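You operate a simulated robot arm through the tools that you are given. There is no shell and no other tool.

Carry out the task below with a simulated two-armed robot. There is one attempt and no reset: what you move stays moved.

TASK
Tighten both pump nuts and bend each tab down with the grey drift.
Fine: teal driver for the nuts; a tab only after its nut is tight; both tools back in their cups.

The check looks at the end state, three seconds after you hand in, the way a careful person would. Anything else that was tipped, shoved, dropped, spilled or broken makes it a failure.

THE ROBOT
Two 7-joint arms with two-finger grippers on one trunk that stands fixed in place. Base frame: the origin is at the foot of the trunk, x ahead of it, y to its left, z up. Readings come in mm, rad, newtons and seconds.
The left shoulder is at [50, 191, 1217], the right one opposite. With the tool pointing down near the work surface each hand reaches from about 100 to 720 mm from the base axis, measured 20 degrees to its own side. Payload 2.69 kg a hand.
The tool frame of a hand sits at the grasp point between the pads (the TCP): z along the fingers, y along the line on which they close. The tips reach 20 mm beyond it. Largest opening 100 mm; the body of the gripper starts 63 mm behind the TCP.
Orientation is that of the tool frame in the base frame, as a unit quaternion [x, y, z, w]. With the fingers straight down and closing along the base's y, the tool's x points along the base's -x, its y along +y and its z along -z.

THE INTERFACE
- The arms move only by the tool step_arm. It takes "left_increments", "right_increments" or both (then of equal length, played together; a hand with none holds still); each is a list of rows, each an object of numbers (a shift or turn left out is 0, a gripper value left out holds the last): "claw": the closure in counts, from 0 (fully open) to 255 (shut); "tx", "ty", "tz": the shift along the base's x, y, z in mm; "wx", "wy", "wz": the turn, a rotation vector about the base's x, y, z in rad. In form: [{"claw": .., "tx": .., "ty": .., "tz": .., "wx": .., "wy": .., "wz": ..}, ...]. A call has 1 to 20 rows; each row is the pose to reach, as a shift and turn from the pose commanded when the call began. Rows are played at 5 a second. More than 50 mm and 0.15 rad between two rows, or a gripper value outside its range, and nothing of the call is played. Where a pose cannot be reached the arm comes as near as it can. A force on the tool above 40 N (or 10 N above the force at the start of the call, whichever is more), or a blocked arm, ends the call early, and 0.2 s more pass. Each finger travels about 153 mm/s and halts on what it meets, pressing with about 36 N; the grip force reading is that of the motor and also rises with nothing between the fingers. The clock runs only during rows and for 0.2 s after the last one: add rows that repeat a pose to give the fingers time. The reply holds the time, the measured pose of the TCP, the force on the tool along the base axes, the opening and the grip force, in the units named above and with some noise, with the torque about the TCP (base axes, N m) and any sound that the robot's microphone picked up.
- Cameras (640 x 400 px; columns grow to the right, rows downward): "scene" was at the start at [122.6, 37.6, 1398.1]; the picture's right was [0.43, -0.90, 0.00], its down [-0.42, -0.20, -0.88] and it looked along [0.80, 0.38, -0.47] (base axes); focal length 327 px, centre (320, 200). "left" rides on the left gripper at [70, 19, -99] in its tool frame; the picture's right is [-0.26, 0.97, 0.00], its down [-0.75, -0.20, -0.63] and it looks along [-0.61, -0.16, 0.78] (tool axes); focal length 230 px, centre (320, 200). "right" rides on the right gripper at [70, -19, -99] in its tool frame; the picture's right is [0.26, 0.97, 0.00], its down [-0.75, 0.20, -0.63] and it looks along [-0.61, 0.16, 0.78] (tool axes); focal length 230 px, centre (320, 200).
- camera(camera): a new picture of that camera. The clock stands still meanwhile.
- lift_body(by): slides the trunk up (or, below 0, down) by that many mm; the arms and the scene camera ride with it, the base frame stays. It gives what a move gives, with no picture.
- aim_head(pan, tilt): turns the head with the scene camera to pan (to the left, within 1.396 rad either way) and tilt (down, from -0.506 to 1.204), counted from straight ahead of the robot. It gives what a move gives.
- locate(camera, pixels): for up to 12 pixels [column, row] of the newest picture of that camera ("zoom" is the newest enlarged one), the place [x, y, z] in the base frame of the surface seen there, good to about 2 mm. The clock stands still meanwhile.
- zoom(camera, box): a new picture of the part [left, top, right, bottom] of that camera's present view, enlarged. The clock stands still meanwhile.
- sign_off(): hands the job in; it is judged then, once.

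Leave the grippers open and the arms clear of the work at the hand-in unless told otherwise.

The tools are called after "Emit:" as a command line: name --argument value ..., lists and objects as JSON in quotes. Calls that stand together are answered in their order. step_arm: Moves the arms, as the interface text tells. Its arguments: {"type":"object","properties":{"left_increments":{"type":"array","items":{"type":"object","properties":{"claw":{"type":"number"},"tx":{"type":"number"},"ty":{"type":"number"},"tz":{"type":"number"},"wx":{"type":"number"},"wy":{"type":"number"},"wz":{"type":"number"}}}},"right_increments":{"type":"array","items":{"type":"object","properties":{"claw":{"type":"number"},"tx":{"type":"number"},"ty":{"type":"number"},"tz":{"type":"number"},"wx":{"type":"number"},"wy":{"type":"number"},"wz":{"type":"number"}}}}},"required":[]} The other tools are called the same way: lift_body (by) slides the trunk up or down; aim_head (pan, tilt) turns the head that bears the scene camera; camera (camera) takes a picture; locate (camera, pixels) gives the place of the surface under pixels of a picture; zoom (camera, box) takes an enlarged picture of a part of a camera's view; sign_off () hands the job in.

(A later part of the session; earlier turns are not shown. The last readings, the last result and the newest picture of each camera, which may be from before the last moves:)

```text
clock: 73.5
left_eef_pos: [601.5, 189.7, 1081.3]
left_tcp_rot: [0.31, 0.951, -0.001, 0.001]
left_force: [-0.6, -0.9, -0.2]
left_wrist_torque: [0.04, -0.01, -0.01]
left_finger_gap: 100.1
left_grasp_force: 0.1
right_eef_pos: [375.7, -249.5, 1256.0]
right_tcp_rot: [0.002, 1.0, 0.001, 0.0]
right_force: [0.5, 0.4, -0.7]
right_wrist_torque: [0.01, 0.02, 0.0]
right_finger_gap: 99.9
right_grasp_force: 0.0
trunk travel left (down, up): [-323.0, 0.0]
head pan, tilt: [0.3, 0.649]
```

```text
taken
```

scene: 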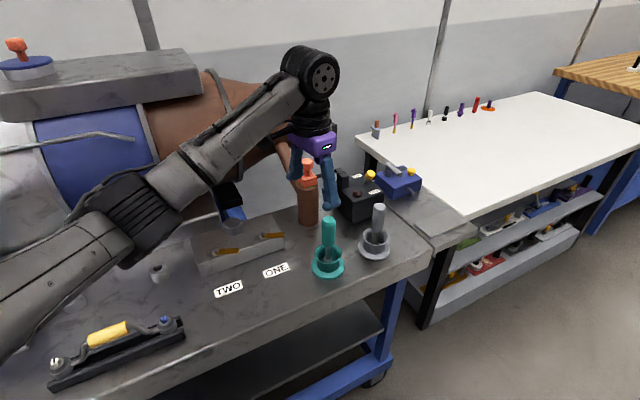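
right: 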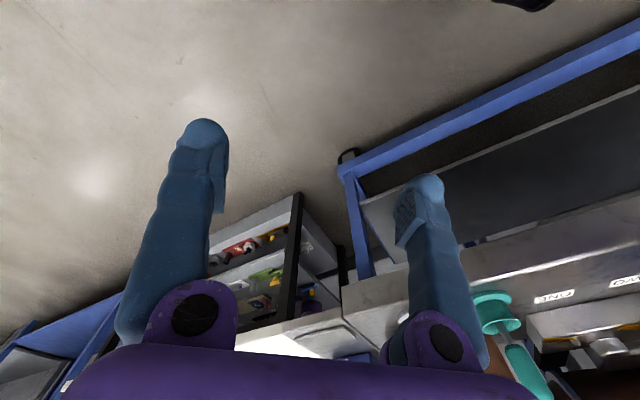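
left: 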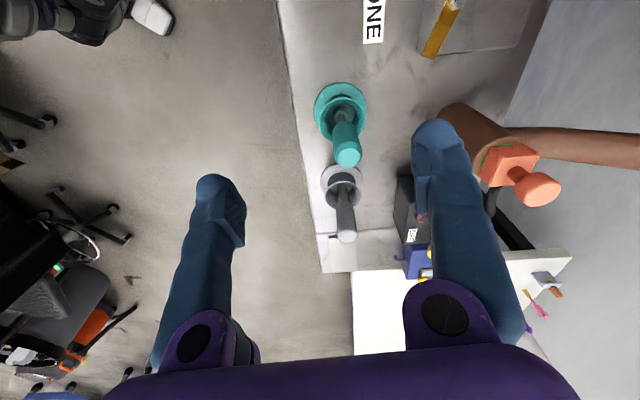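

I locate the tops of both tools in the zoomed wrist picture.

Emit:
locate --camera "zoom" --pixels '[[331, 195], [312, 195], [350, 195], [331, 180], [331, 210], [326, 368], [312, 368], [340, 368], [313, 100], [320, 270], [340, 260], [280, 95]]'

```text
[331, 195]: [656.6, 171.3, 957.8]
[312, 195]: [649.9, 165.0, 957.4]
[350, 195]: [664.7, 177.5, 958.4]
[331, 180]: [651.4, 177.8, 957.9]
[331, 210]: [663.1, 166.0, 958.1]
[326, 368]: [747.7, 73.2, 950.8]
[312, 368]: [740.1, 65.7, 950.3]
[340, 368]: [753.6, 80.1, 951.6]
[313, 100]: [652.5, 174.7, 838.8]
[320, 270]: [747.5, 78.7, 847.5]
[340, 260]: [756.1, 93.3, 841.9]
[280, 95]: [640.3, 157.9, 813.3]
```

Driver axis ≈ (656,170), top z 958. I move over it and descend with open fingers to TCP z≈922.

Emit:
step_arm --left_increments '[{"tx": 30, "ty": -10, "tz": 0}, {"tx": 54.5, "ty": -20, "tz": -20}, {"tx": 54.5, "ty": -20, "tz": -65}, {"tx": 54.5, "ty": -20, "tz": -105}, {"tx": 54.5, "ty": -20, "tz": -140}, {"tx": 54.5, "ty": -20, "tz": -159}]'

Emit:
camera --camera "left"

Emit:
zoom --camera "scene" --box '[270, 130, 430, 290]'

```text
clock: 74.9
left_eef_pos: [654.9, 169.3, 922.6]
left_tcp_rot: [0.31, 0.951, -0.001, 0.0]
left_force: [0.0, 0.6, -0.6]
left_wrist_torque: [0.0, 0.03, -0.03]
left_finger_gap: 99.9
left_grasp_force: 0.0
right_eef_pos: [376.2, -249.5, 1255.6]
right_tcp_rot: [0.001, 1.0, 0.001, 0.0]
right_force: [-0.3, 0.1, 0.0]
right_wrist_torque: [-0.02, 0.03, 0.0]
right_finger_gap: 99.9
right_grasp_force: 0.0
trunk travel left (down, up): [-323.0, 0.0]
head pan, tilt: [0.3, 0.649]
```

```text
taken
```

left: 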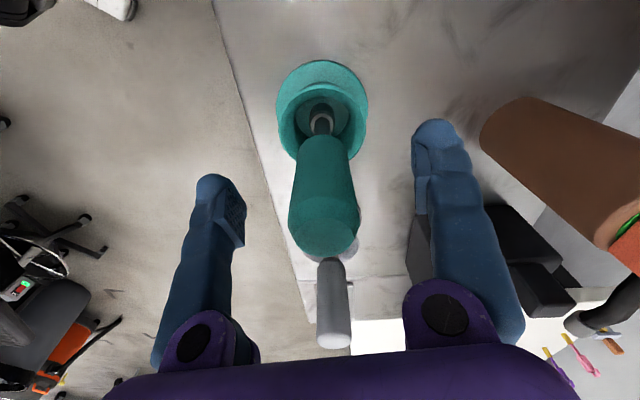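

```text
2.50 times, centred on (350, 210) of scene
```

zoom: 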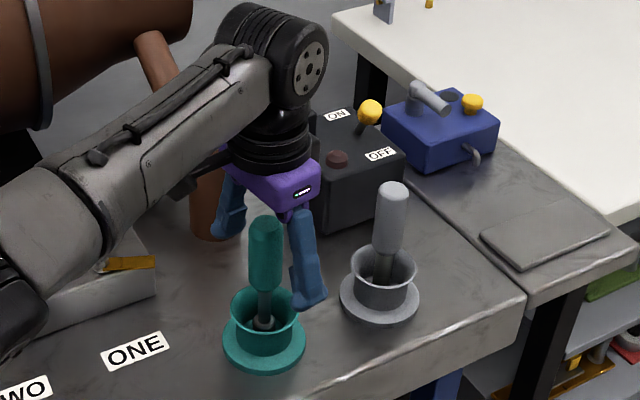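

The driver is centred between the fingers (handle at px ≈325 between fingers at 230 and 425). I close the gripper.

Emit:
step_arm --left_increments '[{"claw": 120}, {"claw": 180}, {"claw": 255}, {"claw": 255}, {"claw": 255}]'

Emit:
camera --camera "left"

```text
clock: 76.1
left_eef_pos: [655.2, 170.0, 922.6]
left_tcp_rot: [0.309, 0.951, -0.001, 0.0]
left_force: [-0.4, -0.2, -0.7]
left_wrist_torque: [-0.04, 0.03, 0.02]
left_finger_gap: 30.4
left_grasp_force: 36.0
right_eef_pos: [375.4, -249.1, 1255.6]
right_tcp_rot: [0.001, 1.0, 0.001, 0.0]
right_force: [-0.4, 0.1, 0.1]
right_wrist_torque: [-0.02, 0.0, 0.0]
right_finger_gap: 99.9
right_grasp_force: 0.2
trunk travel left (down, up): [-323.0, 0.0]
head pan, tilt: [0.3, 0.649]
```

```text
taken
```

left: 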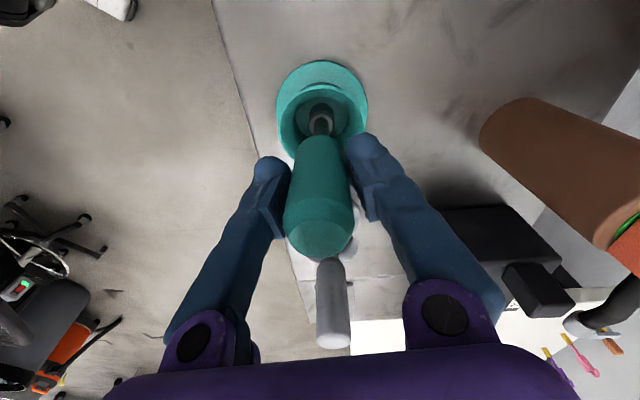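

Gripped (gap 30.4 mm, 36 N). I lift straight up 130 mm and look.

Emit:
step_arm --left_increments '[{"tz": 20}, {"tz": 50}, {"tz": 90}, {"tz": 130}]'

Emit:
camera --camera "left"

Emit:
zoom --camera "scene" --box '[270, 130, 430, 290]'

```text
clock: 77.1
left_eef_pos: [656.2, 170.2, 1053.6]
left_tcp_rot: [0.31, 0.951, 0.0, -0.001]
left_force: [1.0, 0.1, -2.7]
left_wrist_torque: [-0.02, -0.01, 0.0]
left_finger_gap: 30.3
left_grasp_force: 35.9
right_eef_pos: [375.4, -250.1, 1256.7]
right_tcp_rot: [0.001, 1.0, 0.001, 0.0]
right_force: [-0.2, -0.5, -1.2]
right_wrist_torque: [-0.01, -0.01, 0.02]
right_finger_gap: 99.8
right_grasp_force: 0.2
trunk travel left (down, up): [-323.0, 0.0]
head pan, tilt: [0.3, 0.649]
```

```text
taken
```

left: 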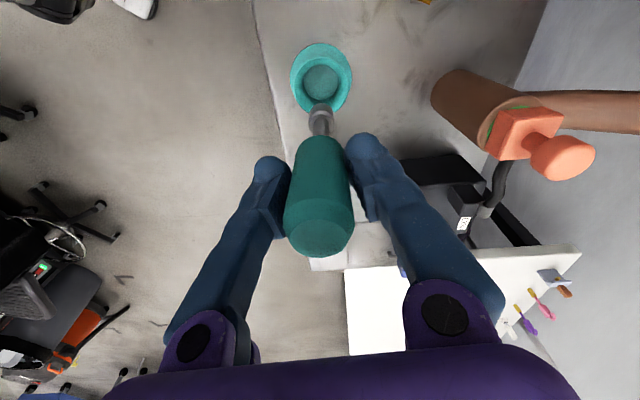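

```text
2.50 times, centred on (350, 210) of scene
```

zoom: 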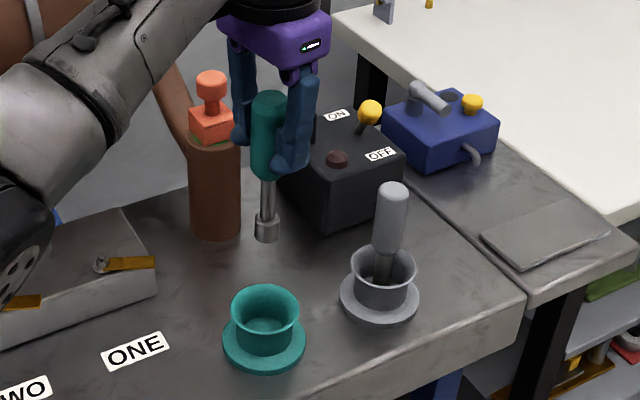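

The driver is out of the cup, socket end visible at zoom (267,228). I zoom in to read the socket's shape and its height.

Emit:
zoom --camera "scene" --box '[320, 165, 350, 195]'

Emit:
zoom --camera "scene" --box '[300, 130, 380, 200]'

Emit:
locate --camera "zoom" --pixels '[[320, 160]]'

```text
13.33 times, centred on (335, 180) of scene
```

zoom: 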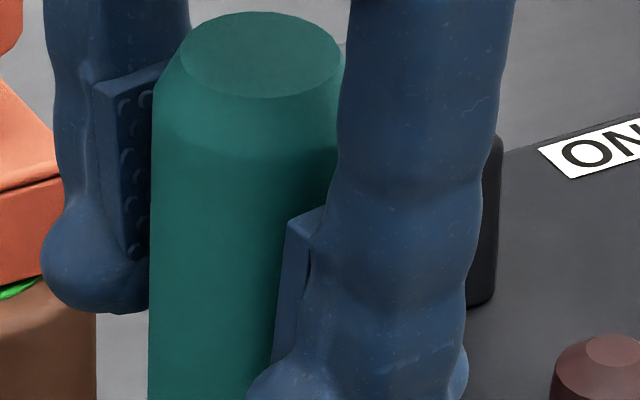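

```text
5.71 times, centred on (340, 165) of scene
```

zoom: 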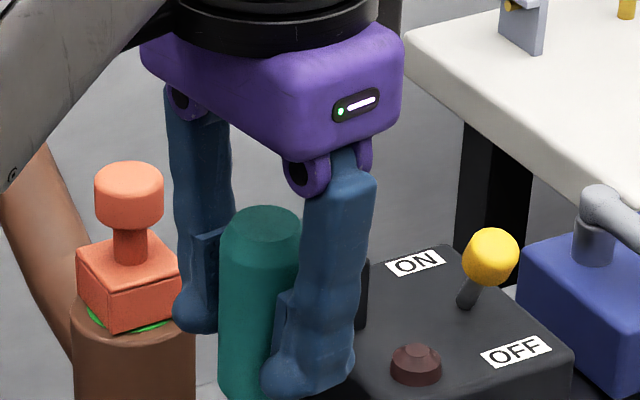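

```text
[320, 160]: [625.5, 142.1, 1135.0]
```

Emit:
zoom --camera "scene" --box '[310, 195, 350, 235]'

Emit:
locate --camera "zoom" --pixels '[[310, 290], [310, 250], [310, 180], [310, 310], [290, 270], [330, 270]]'

```text
10.00 times, centred on (330, 215) of scene
```

zoom: 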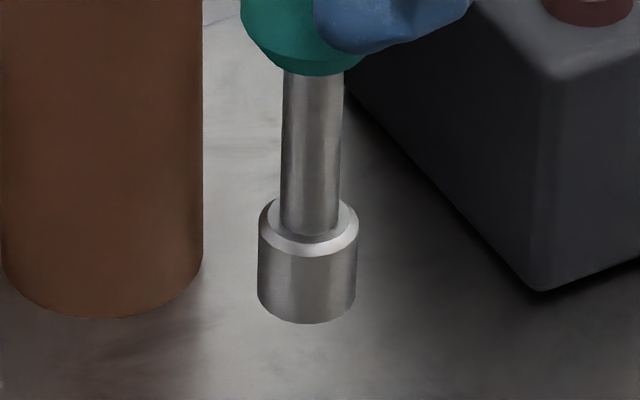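

```text
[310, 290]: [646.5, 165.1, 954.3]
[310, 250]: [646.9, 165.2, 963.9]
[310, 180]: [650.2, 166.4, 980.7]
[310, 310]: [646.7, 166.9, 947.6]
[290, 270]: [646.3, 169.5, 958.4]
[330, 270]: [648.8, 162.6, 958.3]
```

Socket bottom sits about 110 mm below the TCP; socket Ø≈22 mm. Now I refine nut ONE's position from the scene camera (around px (262,236)).

Emit:
zoom --camera "scene" --box '[247, 224, 287, 249]'

Emit:
zoom --camera "scene" --box '[200, 235, 240, 260]'

```text
16.00 times, centred on (267, 236) of scene
```

zoom: 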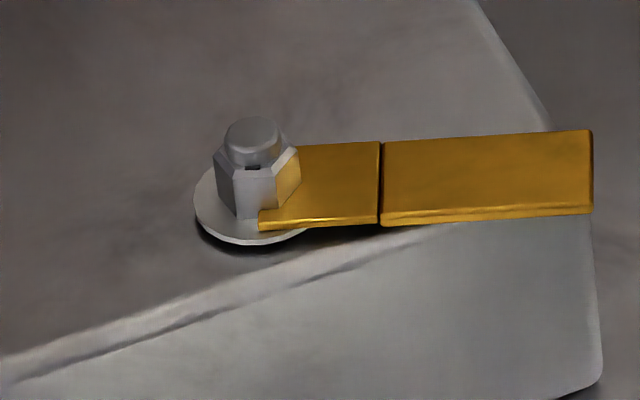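

```text
16.00 times, centred on (220, 248) of scene
```

zoom: 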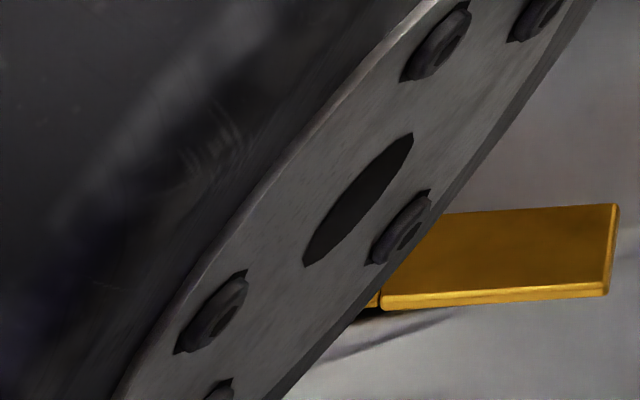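

Emit:
zoom --camera "scene" --box '[247, 224, 287, 249]'

Emit:
locate --camera "zoom" --pixels '[[252, 122], [252, 130], [242, 130], [262, 130], [252, 145], [235, 190], [260, 190], [285, 175], [222, 180], [200, 195], [250, 240], [252, 200]]'

```text
16.00 times, centred on (267, 236) of scene
```

zoom: 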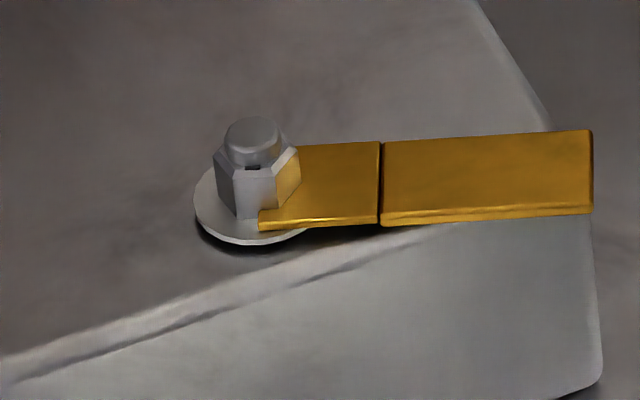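

```text
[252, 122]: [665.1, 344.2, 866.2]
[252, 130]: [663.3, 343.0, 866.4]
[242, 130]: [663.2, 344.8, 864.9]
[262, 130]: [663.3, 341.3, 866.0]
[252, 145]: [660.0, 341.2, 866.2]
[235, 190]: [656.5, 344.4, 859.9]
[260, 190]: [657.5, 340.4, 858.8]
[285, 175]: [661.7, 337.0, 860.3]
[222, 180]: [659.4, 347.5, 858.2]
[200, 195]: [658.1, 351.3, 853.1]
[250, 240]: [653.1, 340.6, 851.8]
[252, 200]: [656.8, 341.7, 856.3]
```

Stud ONE top is at ≈(662.5,343.3,866), nut top ≈861. I carry the driver over nut ONE at z≈1053 (socket bottom ≈944).

Emit:
step_arm --left_increments '[{"tx": 1.5, "ty": 43}, {"tx": 3, "ty": 86}, {"tx": 4.5, "ty": 130}, {"tx": 6.3, "ty": 173.1}, {"tx": 6.3, "ty": 173.1}]'

Emit:
camera --camera "scene"

Emit:
camera --camera "left"

```text
clock: 78.3
left_eef_pos: [662.3, 344.2, 1053.4]
left_tcp_rot: [0.31, 0.951, 0.0, 0.0]
left_force: [0.3, -0.2, -2.2]
left_wrist_torque: [0.01, -0.01, -0.02]
left_finger_gap: 30.2
left_grasp_force: 36.5
right_eef_pos: [375.5, -249.9, 1256.7]
right_tcp_rot: [0.001, 1.0, 0.001, 0.0]
right_force: [-0.3, -0.4, -0.7]
right_wrist_torque: [0.04, -0.03, 0.01]
right_finger_gap: 100.0
right_grasp_force: 0.1
trunk travel left (down, up): [-323.0, 0.0]
head pan, tilt: [0.3, 0.649]
```

```text
taken
```

scene: 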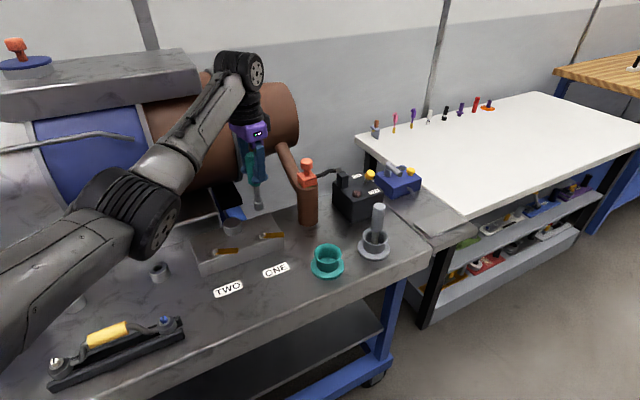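

```text
taken
```

left: 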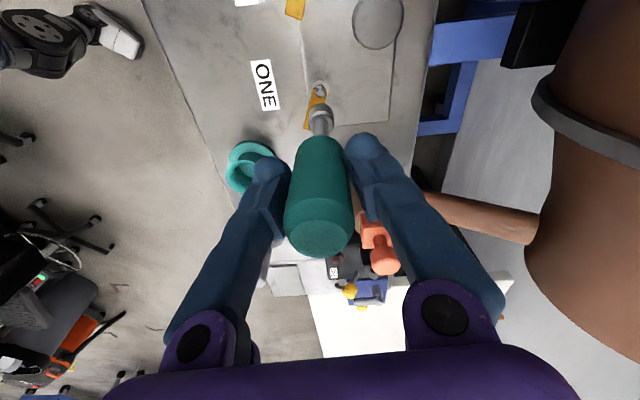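

The driver hangs above nut ONE. I now turn the hand counter-clockwise in the air (about +2.6 rad) to have room for a long clockwise stroke.

Emit:
step_arm --left_increments '[{"wz": 0.145}, {"wz": 0.29}, {"wz": 0.435}, {"wz": 0.58}, {"wz": 0.725}, {"wz": 0.87}, {"wz": 1.015}, {"wz": 1.16}, {"wz": 1.305}, {"wz": 1.45}, {"wz": 1.595}, {"wz": 1.74}, {"wz": 1.885}, {"wz": 2.03}, {"wz": 2.175}, {"wz": 2.32}, {"wz": 2.465}, {"wz": 2.6}]'

Emit:
camera --camera "scene"

Emit:
camera --camera "left"

```text
clock: 82.1
left_eef_pos: [661.1, 343.2, 1053.2]
left_tcp_rot: [0.835, -0.551, 0.0, -0.001]
left_force: [0.0, 0.3, -3.1]
left_wrist_torque: [0.03, 0.0, 0.01]
left_finger_gap: 30.7
left_grasp_force: 35.9
right_eef_pos: [376.0, -249.6, 1255.9]
right_tcp_rot: [0.002, 1.0, 0.001, 0.0]
right_force: [0.0, 0.7, 0.3]
right_wrist_torque: [0.02, 0.03, 0.0]
right_finger_gap: 100.0
right_grasp_force: 0.1
trunk travel left (down, up): [-323.0, 0.0]
head pan, tilt: [0.3, 0.649]
```

```text
taken
```

scene: 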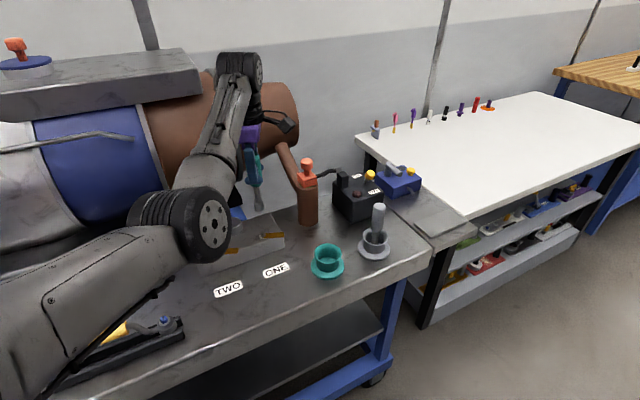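

```text
taken
```

left: 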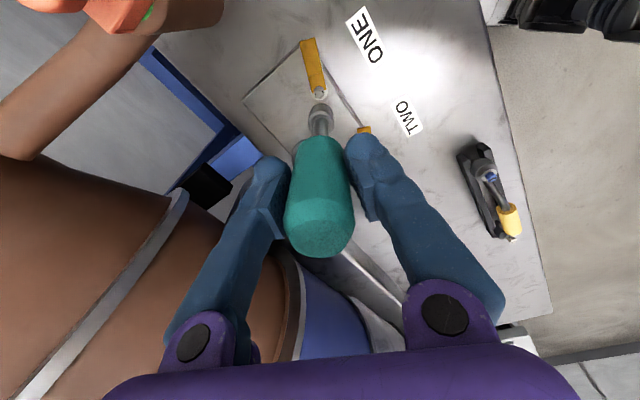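

Works; yaw is now ≈+113°. The elbow has swung; I check its height over the bench.

Emit:
locate --camera "scene" --pixels '[[212, 225], [205, 260], [165, 215], [180, 255], [150, 280], [100, 340], [60, 370], [220, 170], [235, 110]]'

```text
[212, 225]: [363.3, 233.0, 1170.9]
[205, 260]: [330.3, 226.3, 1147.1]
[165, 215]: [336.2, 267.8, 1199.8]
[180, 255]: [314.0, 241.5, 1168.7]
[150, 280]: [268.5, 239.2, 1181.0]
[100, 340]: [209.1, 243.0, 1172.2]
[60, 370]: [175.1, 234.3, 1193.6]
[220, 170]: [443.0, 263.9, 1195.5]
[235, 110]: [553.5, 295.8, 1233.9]
```

Elbow is at z≈1150+, safe. I lower the driver so the socket is just above the stud (TCP z≈985, socket bottom ≈875) to check alignment.

Emit:
step_arm --left_increments '[{"tz": -25}, {"tz": -50}, {"tz": -66, "tx": 0.8}, {"tz": -66, "tx": 0.8}]'

Emit:
zoom --camera "scene" --box '[242, 205, 292, 250]'

Emit:
zoom --camera "left" --box '[295, 70, 345, 120]'

```text
clock: 83.1
left_eef_pos: [663.4, 343.0, 987.1]
left_tcp_rot: [0.834, -0.552, 0.0, -0.001]
left_force: [0.2, -0.5, -3.7]
left_wrist_torque: [-0.01, -0.01, 0.01]
left_finger_gap: 30.2
left_grasp_force: 36.5
right_eef_pos: [376.6, -249.8, 1255.5]
right_tcp_rot: [0.001, 1.0, 0.001, 0.0]
right_force: [-0.5, -1.0, 0.6]
right_wrist_torque: [0.01, -0.06, 0.02]
right_finger_gap: 100.0
right_grasp_force: 0.0
trunk travel left (down, up): [-323.0, 0.0]
head pan, tilt: [0.3, 0.649]
```

```text
8.89 times, centred on (267, 228) of scene
```

zoom: 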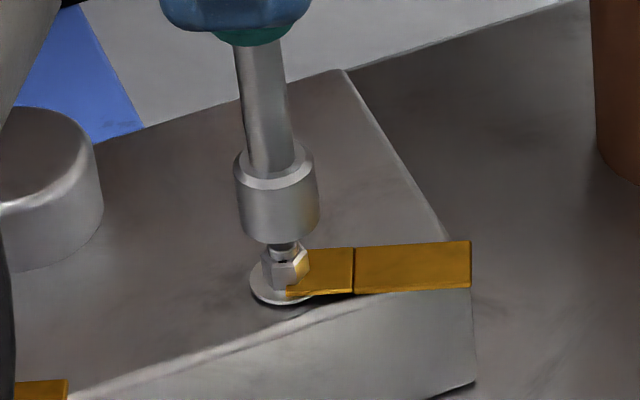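

```text
8.00 times, centred on (320, 95) of left
```

zoom: 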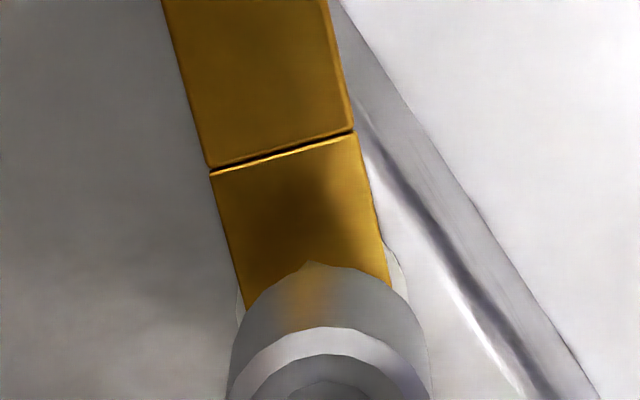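

The socket lines up with the nut to well under a millimetre in both views. I lower gently toward contact.

Emit:
step_arm --left_increments '[{"tz": -5}, {"tz": -9}, {"tz": -12}, {"tz": -14}, {"tz": -15}]'

Emit:
zoom --camera "scene" --box '[242, 205, 292, 250]'

```text
clock: 84.3
left_eef_pos: [661.9, 342.3, 972.8]
left_tcp_rot: [0.833, -0.553, 0.0, -0.001]
left_force: [-1.0, 0.8, 0.7]
left_wrist_torque: [0.06, 0.06, -0.01]
left_finger_gap: 30.2
left_grasp_force: 36.2
right_eef_pos: [376.4, -248.8, 1256.7]
right_tcp_rot: [0.002, 1.0, 0.001, 0.0]
right_force: [0.1, 0.3, 0.0]
right_wrist_torque: [0.0, 0.0, 0.02]
right_finger_gap: 100.1
right_grasp_force: 0.1
trunk travel left (down, up): [-323.0, 0.0]
head pan, tilt: [0.3, 0.649]
```

```text
8.89 times, centred on (267, 228) of scene
```

zoom: 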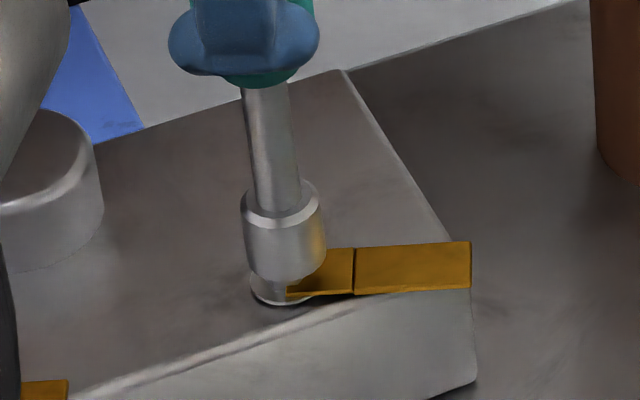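

Contact: the vertical force changed from -3.7 to +0.7 N, so the socket rests on the nut top. I add a light push (2–3 mm) and turn clockwise slowly to let the hex engage.

Emit:
step_arm --left_increments '[{"tz": -1.5, "wz": -0.05}, {"tz": -2.5, "wz": -0.12}, {"tz": -3, "wz": -0.2}, {"tz": -3, "wz": -0.28}, {"tz": -3, "wz": -0.36}, {"tz": -3, "wz": -0.44}]'

Emit:
zoom --camera "scene" --box '[242, 205, 292, 250]'

```text
clock: 85.7
left_eef_pos: [660.5, 342.9, 971.9]
left_tcp_rot: [-0.692, 0.722, -0.001, 0.003]
left_force: [-0.9, 0.7, 17.8]
left_wrist_torque: [0.14, -0.16, 0.0]
left_finger_gap: 30.4
left_grasp_force: 36.0
right_eef_pos: [374.0, -249.9, 1255.9]
right_tcp_rot: [0.001, 1.0, 0.002, 0.0]
right_force: [0.6, 0.3, 0.4]
right_wrist_torque: [0.02, 0.04, 0.03]
right_finger_gap: 99.7
right_grasp_force: 0.1
trunk travel left (down, up): [-323.0, 0.0]
head pan, tilt: [0.3, 0.649]
```

```text
8.89 times, centred on (267, 228) of scene
```

zoom: 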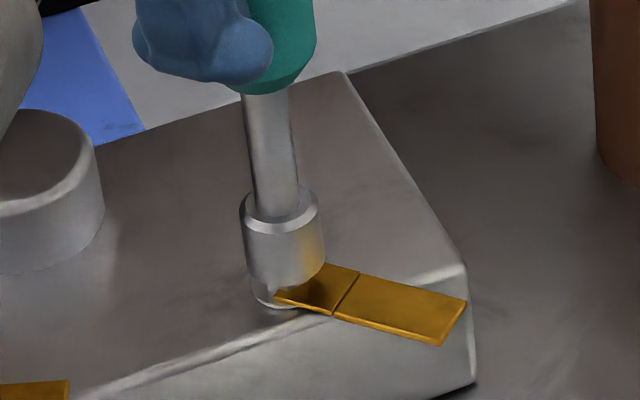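

The tab turned along with the driver by about the same angle. Before going on I measure how deep the socket sits and how the tab lies now.

Emit:
locate --camera "zoom" --pixels '[[283, 278], [283, 250], [265, 296], [300, 292], [335, 290], [345, 290], [440, 320], [462, 298], [440, 343], [330, 312], [283, 283], [270, 304]]'

Emit:
zoom --camera "scene" --box '[255, 225, 285, 245]'

Emit:
zoom --camera "left" --box '[270, 50, 370, 150]'

```text
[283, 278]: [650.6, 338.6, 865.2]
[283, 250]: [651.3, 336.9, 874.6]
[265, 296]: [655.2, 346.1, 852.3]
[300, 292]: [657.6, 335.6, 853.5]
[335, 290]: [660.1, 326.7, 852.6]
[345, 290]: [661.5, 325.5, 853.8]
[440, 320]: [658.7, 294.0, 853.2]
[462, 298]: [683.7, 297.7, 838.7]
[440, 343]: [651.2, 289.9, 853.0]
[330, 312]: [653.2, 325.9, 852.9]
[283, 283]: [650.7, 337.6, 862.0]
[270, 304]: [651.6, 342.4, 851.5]
```

```text
16.00 times, centred on (270, 235) of scene
```

zoom: 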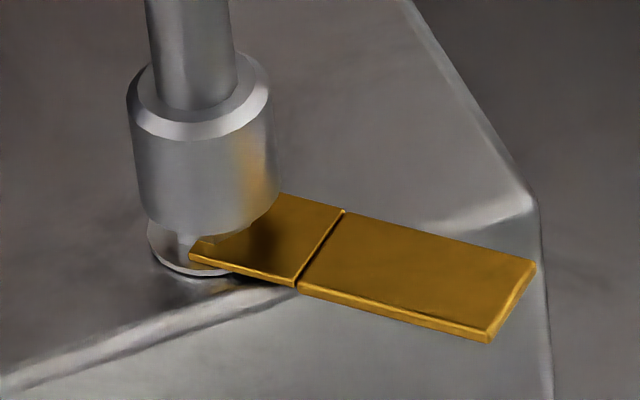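

```text
4.00 times, centred on (320, 100) of left
```

zoom: 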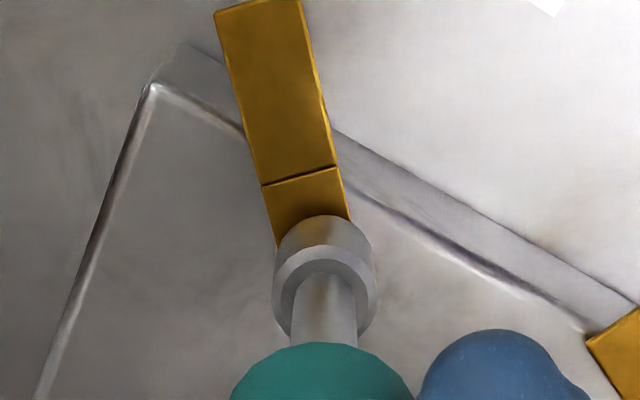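

The socket bottom is at z≈862, i.e. over the stud but resting on the nut's top, not yet down over the hex; the nut and its tab just turned along by friction. I lift 5 mm, turn 0.1 rad and set down again to find the hex match.

Emit:
step_arm --left_increments '[{"tz": 5, "tx": 1.5}, {"tz": 5, "tx": 1.5, "wz": -0.1}, {"tz": 3, "tx": 1.5, "wz": -0.1}, {"tz": 1, "tx": 1.5, "wz": -0.1}, {"tz": -1, "tx": 1.5, "wz": -0.1}]'

```text
clock: 86.9
left_eef_pos: [664.7, 343.8, 966.0]
left_tcp_rot: [-0.655, 0.755, 0.0, 0.0]
left_force: [-0.5, 0.0, -2.2]
left_wrist_torque: [0.02, 0.0, 0.01]
left_finger_gap: 30.1
left_grasp_force: 35.4
right_eef_pos: [375.4, -247.9, 1255.9]
right_tcp_rot: [0.002, 1.0, 0.001, 0.0]
right_force: [-0.6, 0.1, 0.2]
right_wrist_torque: [0.02, -0.03, 0.01]
right_finger_gap: 99.9
right_grasp_force: 0.0
trunk travel left (down, up): [-323.0, 0.0]
head pan, tilt: [0.3, 0.649]
```

It dropped to z≈966 with no push force: engaged, it seems. I verify with pictures.

Emit:
zoom --camera "scene" --box '[250, 220, 290, 250]'

Emit:
zoom --camera "left" --box '[270, 50, 370, 150]'

```text
13.33 times, centred on (270, 235) of scene
```

zoom: 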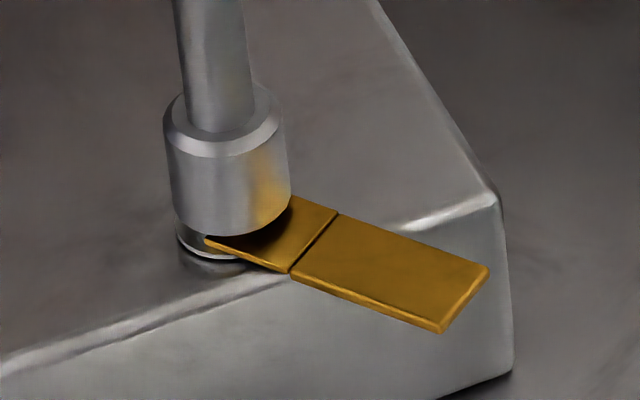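

```text
4.00 times, centred on (320, 100) of left
```

zoom: 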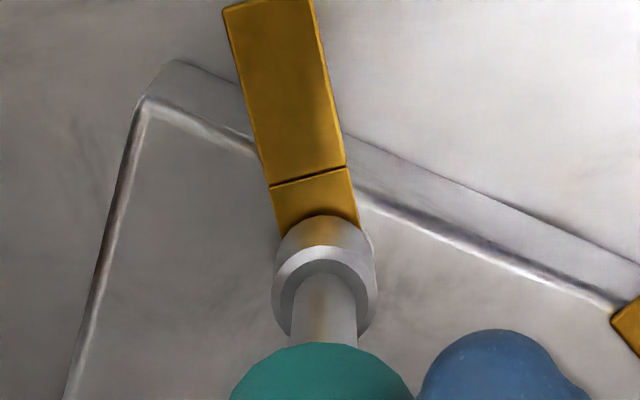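

Engaged: the socket is down over the nut. Now I tighten: clockwise 0.6 rad, watching the torque.

Emit:
step_arm --left_increments '[{"tz": -0.5, "wz": -0.12}, {"tz": -0.5, "wz": -0.24}, {"tz": -0.5, "wz": -0.36}, {"tz": -0.5, "wz": -0.48}, {"tz": -0.5, "wz": -0.6}]'

Emit:
zoom --camera "scene" --box '[250, 220, 290, 250]'

```text
clock: 88.1
left_eef_pos: [663.6, 342.7, 967.9]
left_tcp_rot: [-0.403, 0.915, 0.0, 0.0]
left_force: [-0.6, 0.2, -2.6]
left_wrist_torque: [-0.02, 0.01, 0.01]
left_finger_gap: 30.3
left_grasp_force: 35.9
right_eef_pos: [376.7, -249.4, 1256.4]
right_tcp_rot: [0.001, 1.0, 0.0, -0.001]
right_force: [-0.2, 0.5, -0.1]
right_wrist_torque: [-0.02, 0.0, 0.0]
right_finger_gap: 100.1
right_grasp_force: 0.1
trunk travel left (down, up): [-323.0, 0.0]
head pan, tilt: [0.3, 0.649]
```

```text
13.33 times, centred on (270, 235) of scene
```

zoom: 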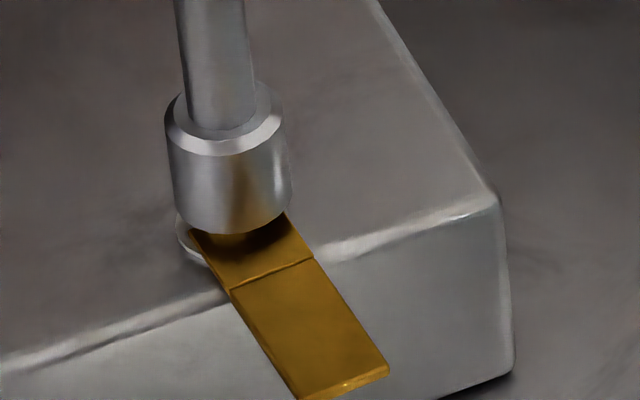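

The tab keeps turning with the nut, no resisting torque yet. I measure the tab's present direction.

Emit:
locate --camera "zoom" --pixels '[[233, 288], [309, 260], [302, 392], [385, 368], [343, 382], [271, 275], [230, 228], [230, 180], [185, 240], [260, 245]]'

Emit:
zoom --camera "left" --box '[220, 0, 420, 200]'

```text
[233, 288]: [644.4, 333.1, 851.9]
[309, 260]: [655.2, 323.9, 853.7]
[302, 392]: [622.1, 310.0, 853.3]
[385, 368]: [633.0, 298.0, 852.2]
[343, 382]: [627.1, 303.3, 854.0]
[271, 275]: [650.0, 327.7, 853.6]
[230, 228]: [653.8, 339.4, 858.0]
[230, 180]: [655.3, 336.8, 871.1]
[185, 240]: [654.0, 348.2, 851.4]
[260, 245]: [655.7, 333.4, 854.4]
```

```text
2.00 times, centred on (320, 100) of left
```

zoom: 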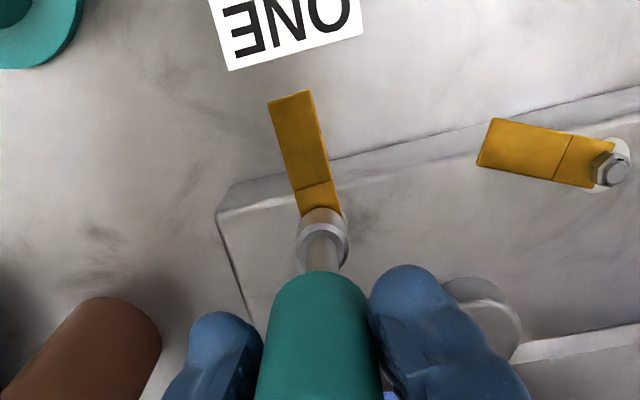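

The tab now points at azimuth ≈ -132.6°, almost square over the block's front edge (-135°). I continue clockwise in small steps watching for the stop.

Emit:
step_arm --left_increments '[{"wz": -0.04}, {"wz": -0.08}, {"wz": -0.12}, {"wz": -0.12}]'

Emit:
zoom --camera "scene" --box '[250, 220, 290, 250]'

```text
clock: 89.1
left_eef_pos: [664.0, 343.5, 968.0]
left_tcp_rot: [-0.348, 0.937, -0.001, 0.0]
left_force: [0.1, 0.2, -1.8]
left_wrist_torque: [0.01, -0.02, 0.0]
left_finger_gap: 30.3
left_grasp_force: 36.1
right_eef_pos: [375.9, -248.9, 1254.8]
right_tcp_rot: [0.002, 1.0, 0.001, 0.001]
right_force: [-0.3, 0.2, -0.5]
right_wrist_torque: [0.03, -0.01, -0.02]
right_finger_gap: 99.7
right_grasp_force: 0.1
trunk travel left (down, up): [-323.0, 0.0]
head pan, tilt: [0.3, 0.649]
```

```text
13.33 times, centred on (270, 235) of scene
```

zoom: 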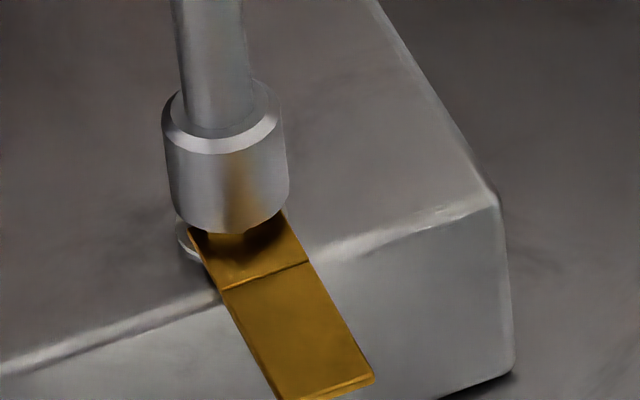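

No resistance yet, tab follows. I continue clockwise in steps, reading the torque each time.

Emit:
step_arm --left_increments '[{"wz": -0.06, "tz": -0.5}, {"wz": -0.12, "tz": -1}, {"wz": -0.18, "tz": -1}, {"wz": -0.24, "tz": -1}, {"wz": -0.24, "tz": -1}]'

Emit:
zoom --camera "scene" --box '[250, 220, 290, 250]'

```text
clock: 90.3
left_eef_pos: [663.2, 343.8, 966.6]
left_tcp_rot: [-0.232, 0.973, 0.0, 0.0]
left_force: [-0.3, -0.1, -2.6]
left_wrist_torque: [-0.01, 0.03, 0.03]
left_finger_gap: 30.0
left_grasp_force: 36.0
right_eef_pos: [374.9, -250.4, 1257.2]
right_tcp_rot: [0.001, 1.0, 0.0, 0.0]
right_force: [0.4, 0.4, 0.5]
right_wrist_torque: [0.01, 0.01, -0.04]
right_finger_gap: 99.9
right_grasp_force: 0.2
trunk travel left (down, up): [-323.0, 0.0]
head pan, tilt: [0.3, 0.649]
```

```text
13.33 times, centred on (270, 235) of scene
```

zoom: 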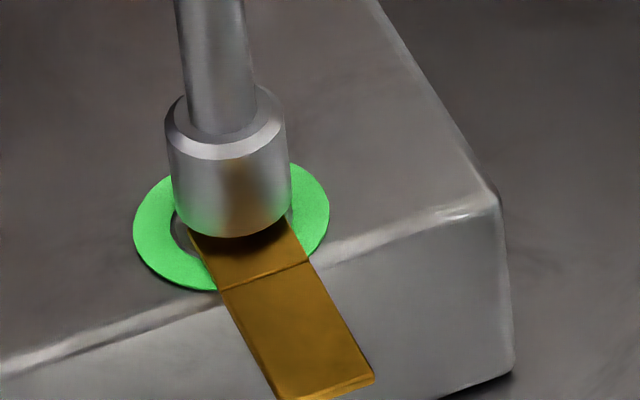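

A green ring has appeared round nut ONE and the tab has stopped turning: nut ONE is tight. I lift the driver straight off.

Emit:
step_arm --left_increments '[{"tz": 4}, {"tz": 12}, {"tz": 35}, {"tz": 75}]'

Emit:
zoom --camera "scene" --box '[190, 160, 310, 260]'

Emit:
camera --camera "left"

```text
clock: 91.3
left_eef_pos: [663.6, 341.8, 1042.9]
left_tcp_rot: [-0.233, 0.972, -0.001, 0.001]
left_force: [0.1, 0.6, -2.8]
left_wrist_torque: [0.01, -0.02, 0.0]
left_finger_gap: 30.3
left_grasp_force: 36.4
right_eef_pos: [375.2, -249.6, 1255.8]
right_tcp_rot: [0.002, 1.0, 0.001, 0.0]
right_force: [0.0, 0.8, 0.1]
right_wrist_torque: [0.04, -0.01, 0.01]
right_finger_gap: 100.3
right_grasp_force: 0.0
trunk travel left (down, up): [-323.0, 0.0]
head pan, tilt: [0.3, 0.649]
```

```text
4.00 times, centred on (250, 210) of scene
```

zoom: 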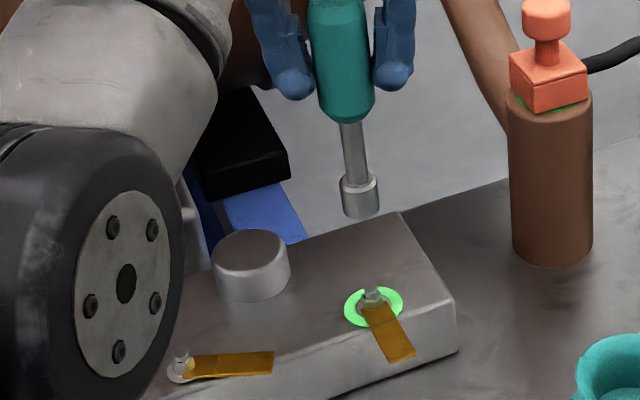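

```text
taken
```

left: 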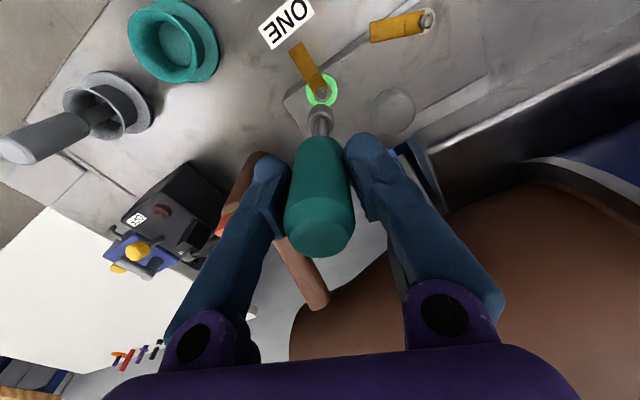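

Ring stays green. Now nut TWO, seen at scene px ≈(215.5,249). I zoom for its position.

Emit:
zoom --camera "scene" --box '[200, 237, 240, 262]'

Emit:
locate --camera "zoom" --pixels '[[245, 190], [235, 190], [255, 190], [245, 182], [245, 205], [235, 235], [255, 240], [270, 235]]'

Emit:
zoom --camera "left" --box '[395, 0, 455, 50]'

Emit:
locate --camera "zoom" --pixels '[[330, 160], [310, 160], [350, 160], [330, 140], [330, 180]]'

```text
16.00 times, centred on (220, 250) of scene
```

zoom: 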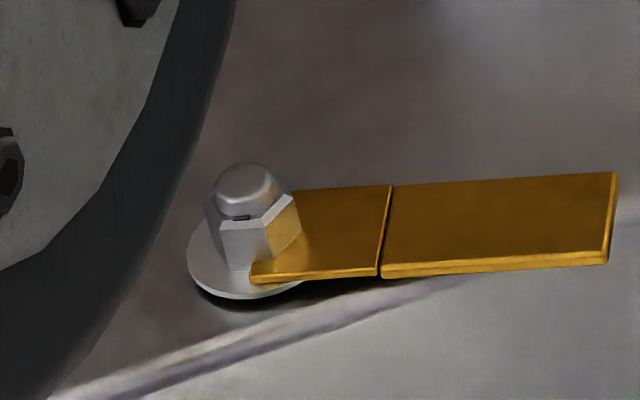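

```text
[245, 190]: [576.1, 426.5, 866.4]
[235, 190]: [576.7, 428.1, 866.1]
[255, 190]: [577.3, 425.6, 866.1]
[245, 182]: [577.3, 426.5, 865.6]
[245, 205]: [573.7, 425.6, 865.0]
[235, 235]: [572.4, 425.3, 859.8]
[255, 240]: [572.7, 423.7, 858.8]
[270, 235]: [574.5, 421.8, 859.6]
```

```text
8.00 times, centred on (425, 25) of left
```

zoom: 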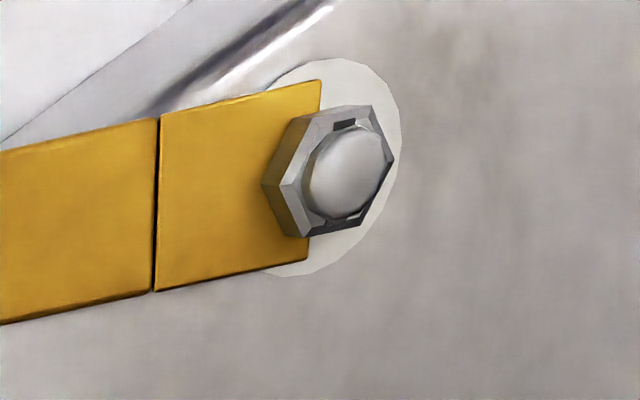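

```text
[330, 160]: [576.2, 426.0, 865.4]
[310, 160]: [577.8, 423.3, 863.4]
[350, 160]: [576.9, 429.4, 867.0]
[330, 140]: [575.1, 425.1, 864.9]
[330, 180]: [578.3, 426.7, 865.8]
```

Nut TWO centre is ≈(577.5,428). I carry the driver over there at z≈1043 and turn the hand counter-clockwise by 1.5 rad for the next stroke.

Emit:
step_arm --left_increments '[{"tx": -21.5, "ty": 21.3, "wz": 0.14}, {"tx": -43, "ty": 42.6, "wz": 0.28}, {"tx": -64.5, "ty": 64, "wz": 0.42}, {"tx": -86, "ty": 85.3, "wz": 0.56}, {"tx": -86, "ty": 85.3, "wz": 0.7}, {"tx": -86, "ty": 85.3, "wz": 0.84}, {"tx": -86, "ty": 85.3, "wz": 0.98}, {"tx": -86, "ty": 85.3, "wz": 1.12}, {"tx": -86, "ty": 85.3, "wz": 1.26}, {"tx": -86, "ty": 85.3, "wz": 1.4}, {"tx": -86, "ty": 85.3, "wz": 1.5}]'

Emit:
camera --camera "scene"

Emit:
camera --camera "left"

```text
clock: 93.7
left_eef_pos: [578.3, 428.6, 1041.1]
left_tcp_rot: [0.834, -0.552, -0.001, 0.0]
left_force: [0.1, -0.5, -2.7]
left_wrist_torque: [0.01, 0.0, 0.02]
left_finger_gap: 29.9
left_grasp_force: 36.4
right_eef_pos: [375.8, -248.6, 1256.2]
right_tcp_rot: [0.002, 1.0, 0.0, 0.0]
right_force: [0.5, -0.1, -0.7]
right_wrist_torque: [0.01, 0.01, 0.05]
right_finger_gap: 100.1
right_grasp_force: 0.0
trunk travel left (down, up): [-323.0, 0.0]
head pan, tilt: [0.3, 0.649]
```

```text
taken
```

scene: 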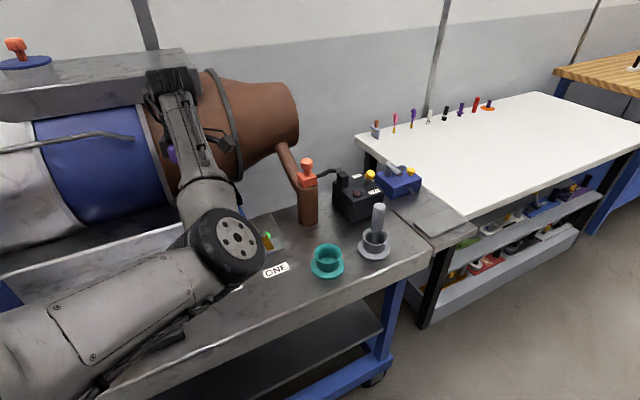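

```text
taken
```

left: 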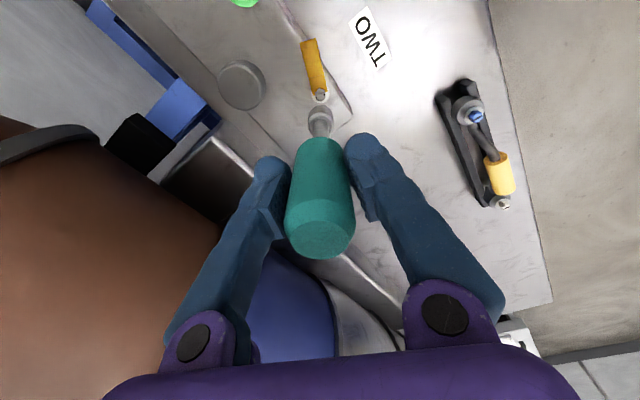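

The arm now hides nut TWO from the head camera, so I align with the wrist camera at two different yaws. I lower to z≈985 first and check here.

Emit:
step_arm --left_increments '[{"tz": -20}, {"tz": -40}, {"tz": -55}, {"tz": -55}]'

Emit:
zoom --camera "left" --box '[295, 70, 345, 120]'

Emit:
locate --camera "scene" --pixels '[[240, 240], [235, 275], [200, 260], [150, 300], [100, 340], [190, 160], [170, 90]]'

```text
clock: 94.7
left_eef_pos: [578.2, 429.2, 985.9]
left_tcp_rot: [0.833, -0.553, 0.0, -0.001]
left_force: [0.4, -0.2, -2.8]
left_wrist_torque: [0.02, 0.02, -0.01]
left_finger_gap: 30.2
left_grasp_force: 35.8
right_eef_pos: [375.6, -249.6, 1254.6]
right_tcp_rot: [0.001, 1.0, 0.0, 0.0]
right_force: [0.1, -0.5, -0.8]
right_wrist_torque: [0.01, 0.0, -0.01]
right_finger_gap: 100.3
right_grasp_force: 0.0
trunk travel left (down, up): [-323.0, 0.0]
head pan, tilt: [0.3, 0.649]
```

```text
8.00 times, centred on (320, 95) of left
```

zoom: 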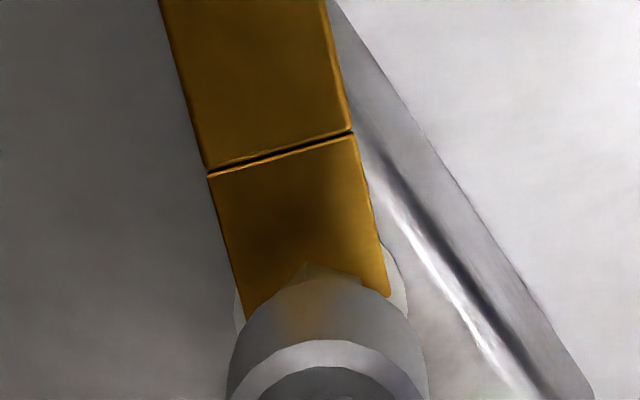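

```text
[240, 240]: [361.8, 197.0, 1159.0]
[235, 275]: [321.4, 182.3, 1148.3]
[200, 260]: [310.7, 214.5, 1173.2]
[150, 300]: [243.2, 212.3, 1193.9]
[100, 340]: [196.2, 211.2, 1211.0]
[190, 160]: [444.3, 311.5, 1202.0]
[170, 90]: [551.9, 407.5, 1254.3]
```

The view matches the one at nut ONE before engagement (crease at the same pixels), so alignment is right. I turn 0.15 rad clockwise, nudge +0.8 mm in x, and lower gently to z≈969 to see whether the hex engages.

Emit:
step_arm --left_increments '[{"tx": 0.8, "wz": -0.14}, {"tx": 0.8, "tz": -6, "wz": -0.15}, {"tx": 0.8, "tz": -11, "wz": -0.15}, {"tx": 0.8, "tz": -14, "wz": -0.15}, {"tx": 0.8, "tz": -16.5, "wz": -0.15}]'

```text
clock: 95.9
left_eef_pos: [578.2, 428.8, 968.9]
left_tcp_rot: [0.79, -0.614, 0.0, -0.001]
left_force: [-0.3, 0.2, -2.6]
left_wrist_torque: [0.0, -0.02, 0.01]
left_finger_gap: 30.1
left_grasp_force: 36.2
right_eef_pos: [375.4, -249.3, 1255.6]
right_tcp_rot: [0.002, 1.0, 0.0, -0.001]
right_force: [-0.8, -0.3, -0.5]
right_wrist_torque: [0.0, 0.03, -0.01]
right_finger_gap: 100.0
right_grasp_force: 0.0
trunk travel left (down, up): [-323.0, 0.0]
head pan, tilt: [0.3, 0.649]
```

No contact force at z≈969, so the hex went straight on. I lower the last 3 mm and look.

Emit:
step_arm --left_increments '[{"tz": -1.5}, {"tz": -3}, {"tz": -3}]'

Emit:
zoom --camera "left" --box '[270, 50, 370, 150]'

```text
clock: 96.7
left_eef_pos: [578.7, 429.2, 965.9]
left_tcp_rot: [0.789, -0.614, 0.0, -0.002]
left_force: [-0.4, 0.3, -3.0]
left_wrist_torque: [-0.01, -0.04, 0.0]
left_finger_gap: 29.7
left_grasp_force: 35.9
right_eef_pos: [375.3, -249.7, 1255.3]
right_tcp_rot: [0.002, 1.0, 0.0, 0.0]
right_force: [0.0, -0.6, 0.5]
right_wrist_torque: [-0.05, 0.01, 0.02]
right_finger_gap: 99.8
right_grasp_force: 0.1
trunk travel left (down, up): [-323.0, 0.0]
head pan, tilt: [0.3, 0.649]
```

```text
4.00 times, centred on (320, 100) of left
```

zoom: 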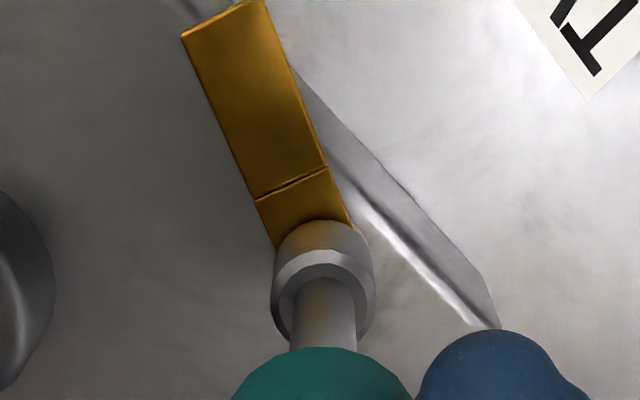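

The socket is down over nut TWO. I tighten clockwise by 1.0 rad first.

Emit:
step_arm --left_increments '[{"wz": -0.12}, {"wz": -0.24}, {"wz": -0.36}, {"wz": -0.48}, {"wz": -0.6}, {"wz": -0.72}, {"wz": -0.84}, {"wz": -0.96}, {"wz": -1.0}]'

Emit:
camera --camera "left"

Emit:
camera --camera "scene"

```text
clock: 98.7
left_eef_pos: [577.6, 427.9, 967.0]
left_tcp_rot: [-0.398, 0.917, -0.001, 0.0]
left_force: [-0.1, 0.7, -1.8]
left_wrist_torque: [-0.02, 0.02, 0.0]
left_finger_gap: 30.1
left_grasp_force: 36.1
right_eef_pos: [374.6, -248.9, 1255.1]
right_tcp_rot: [0.002, 1.0, 0.0, 0.001]
right_force: [0.6, 0.0, -0.7]
right_wrist_torque: [-0.02, 0.0, 0.01]
right_finger_gap: 99.9
right_grasp_force: 0.1
trunk travel left (down, up): [-323.0, 0.0]
head pan, tilt: [0.3, 0.649]
```

```text
taken
```

left: 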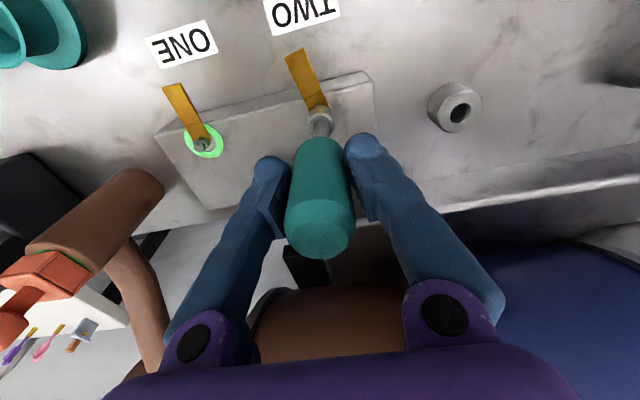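

```text
taken
```

scene: 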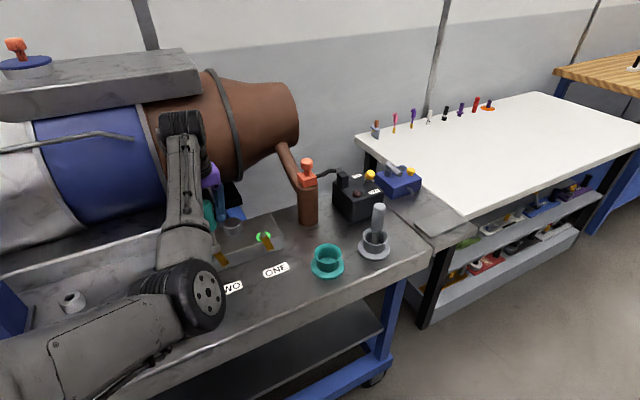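

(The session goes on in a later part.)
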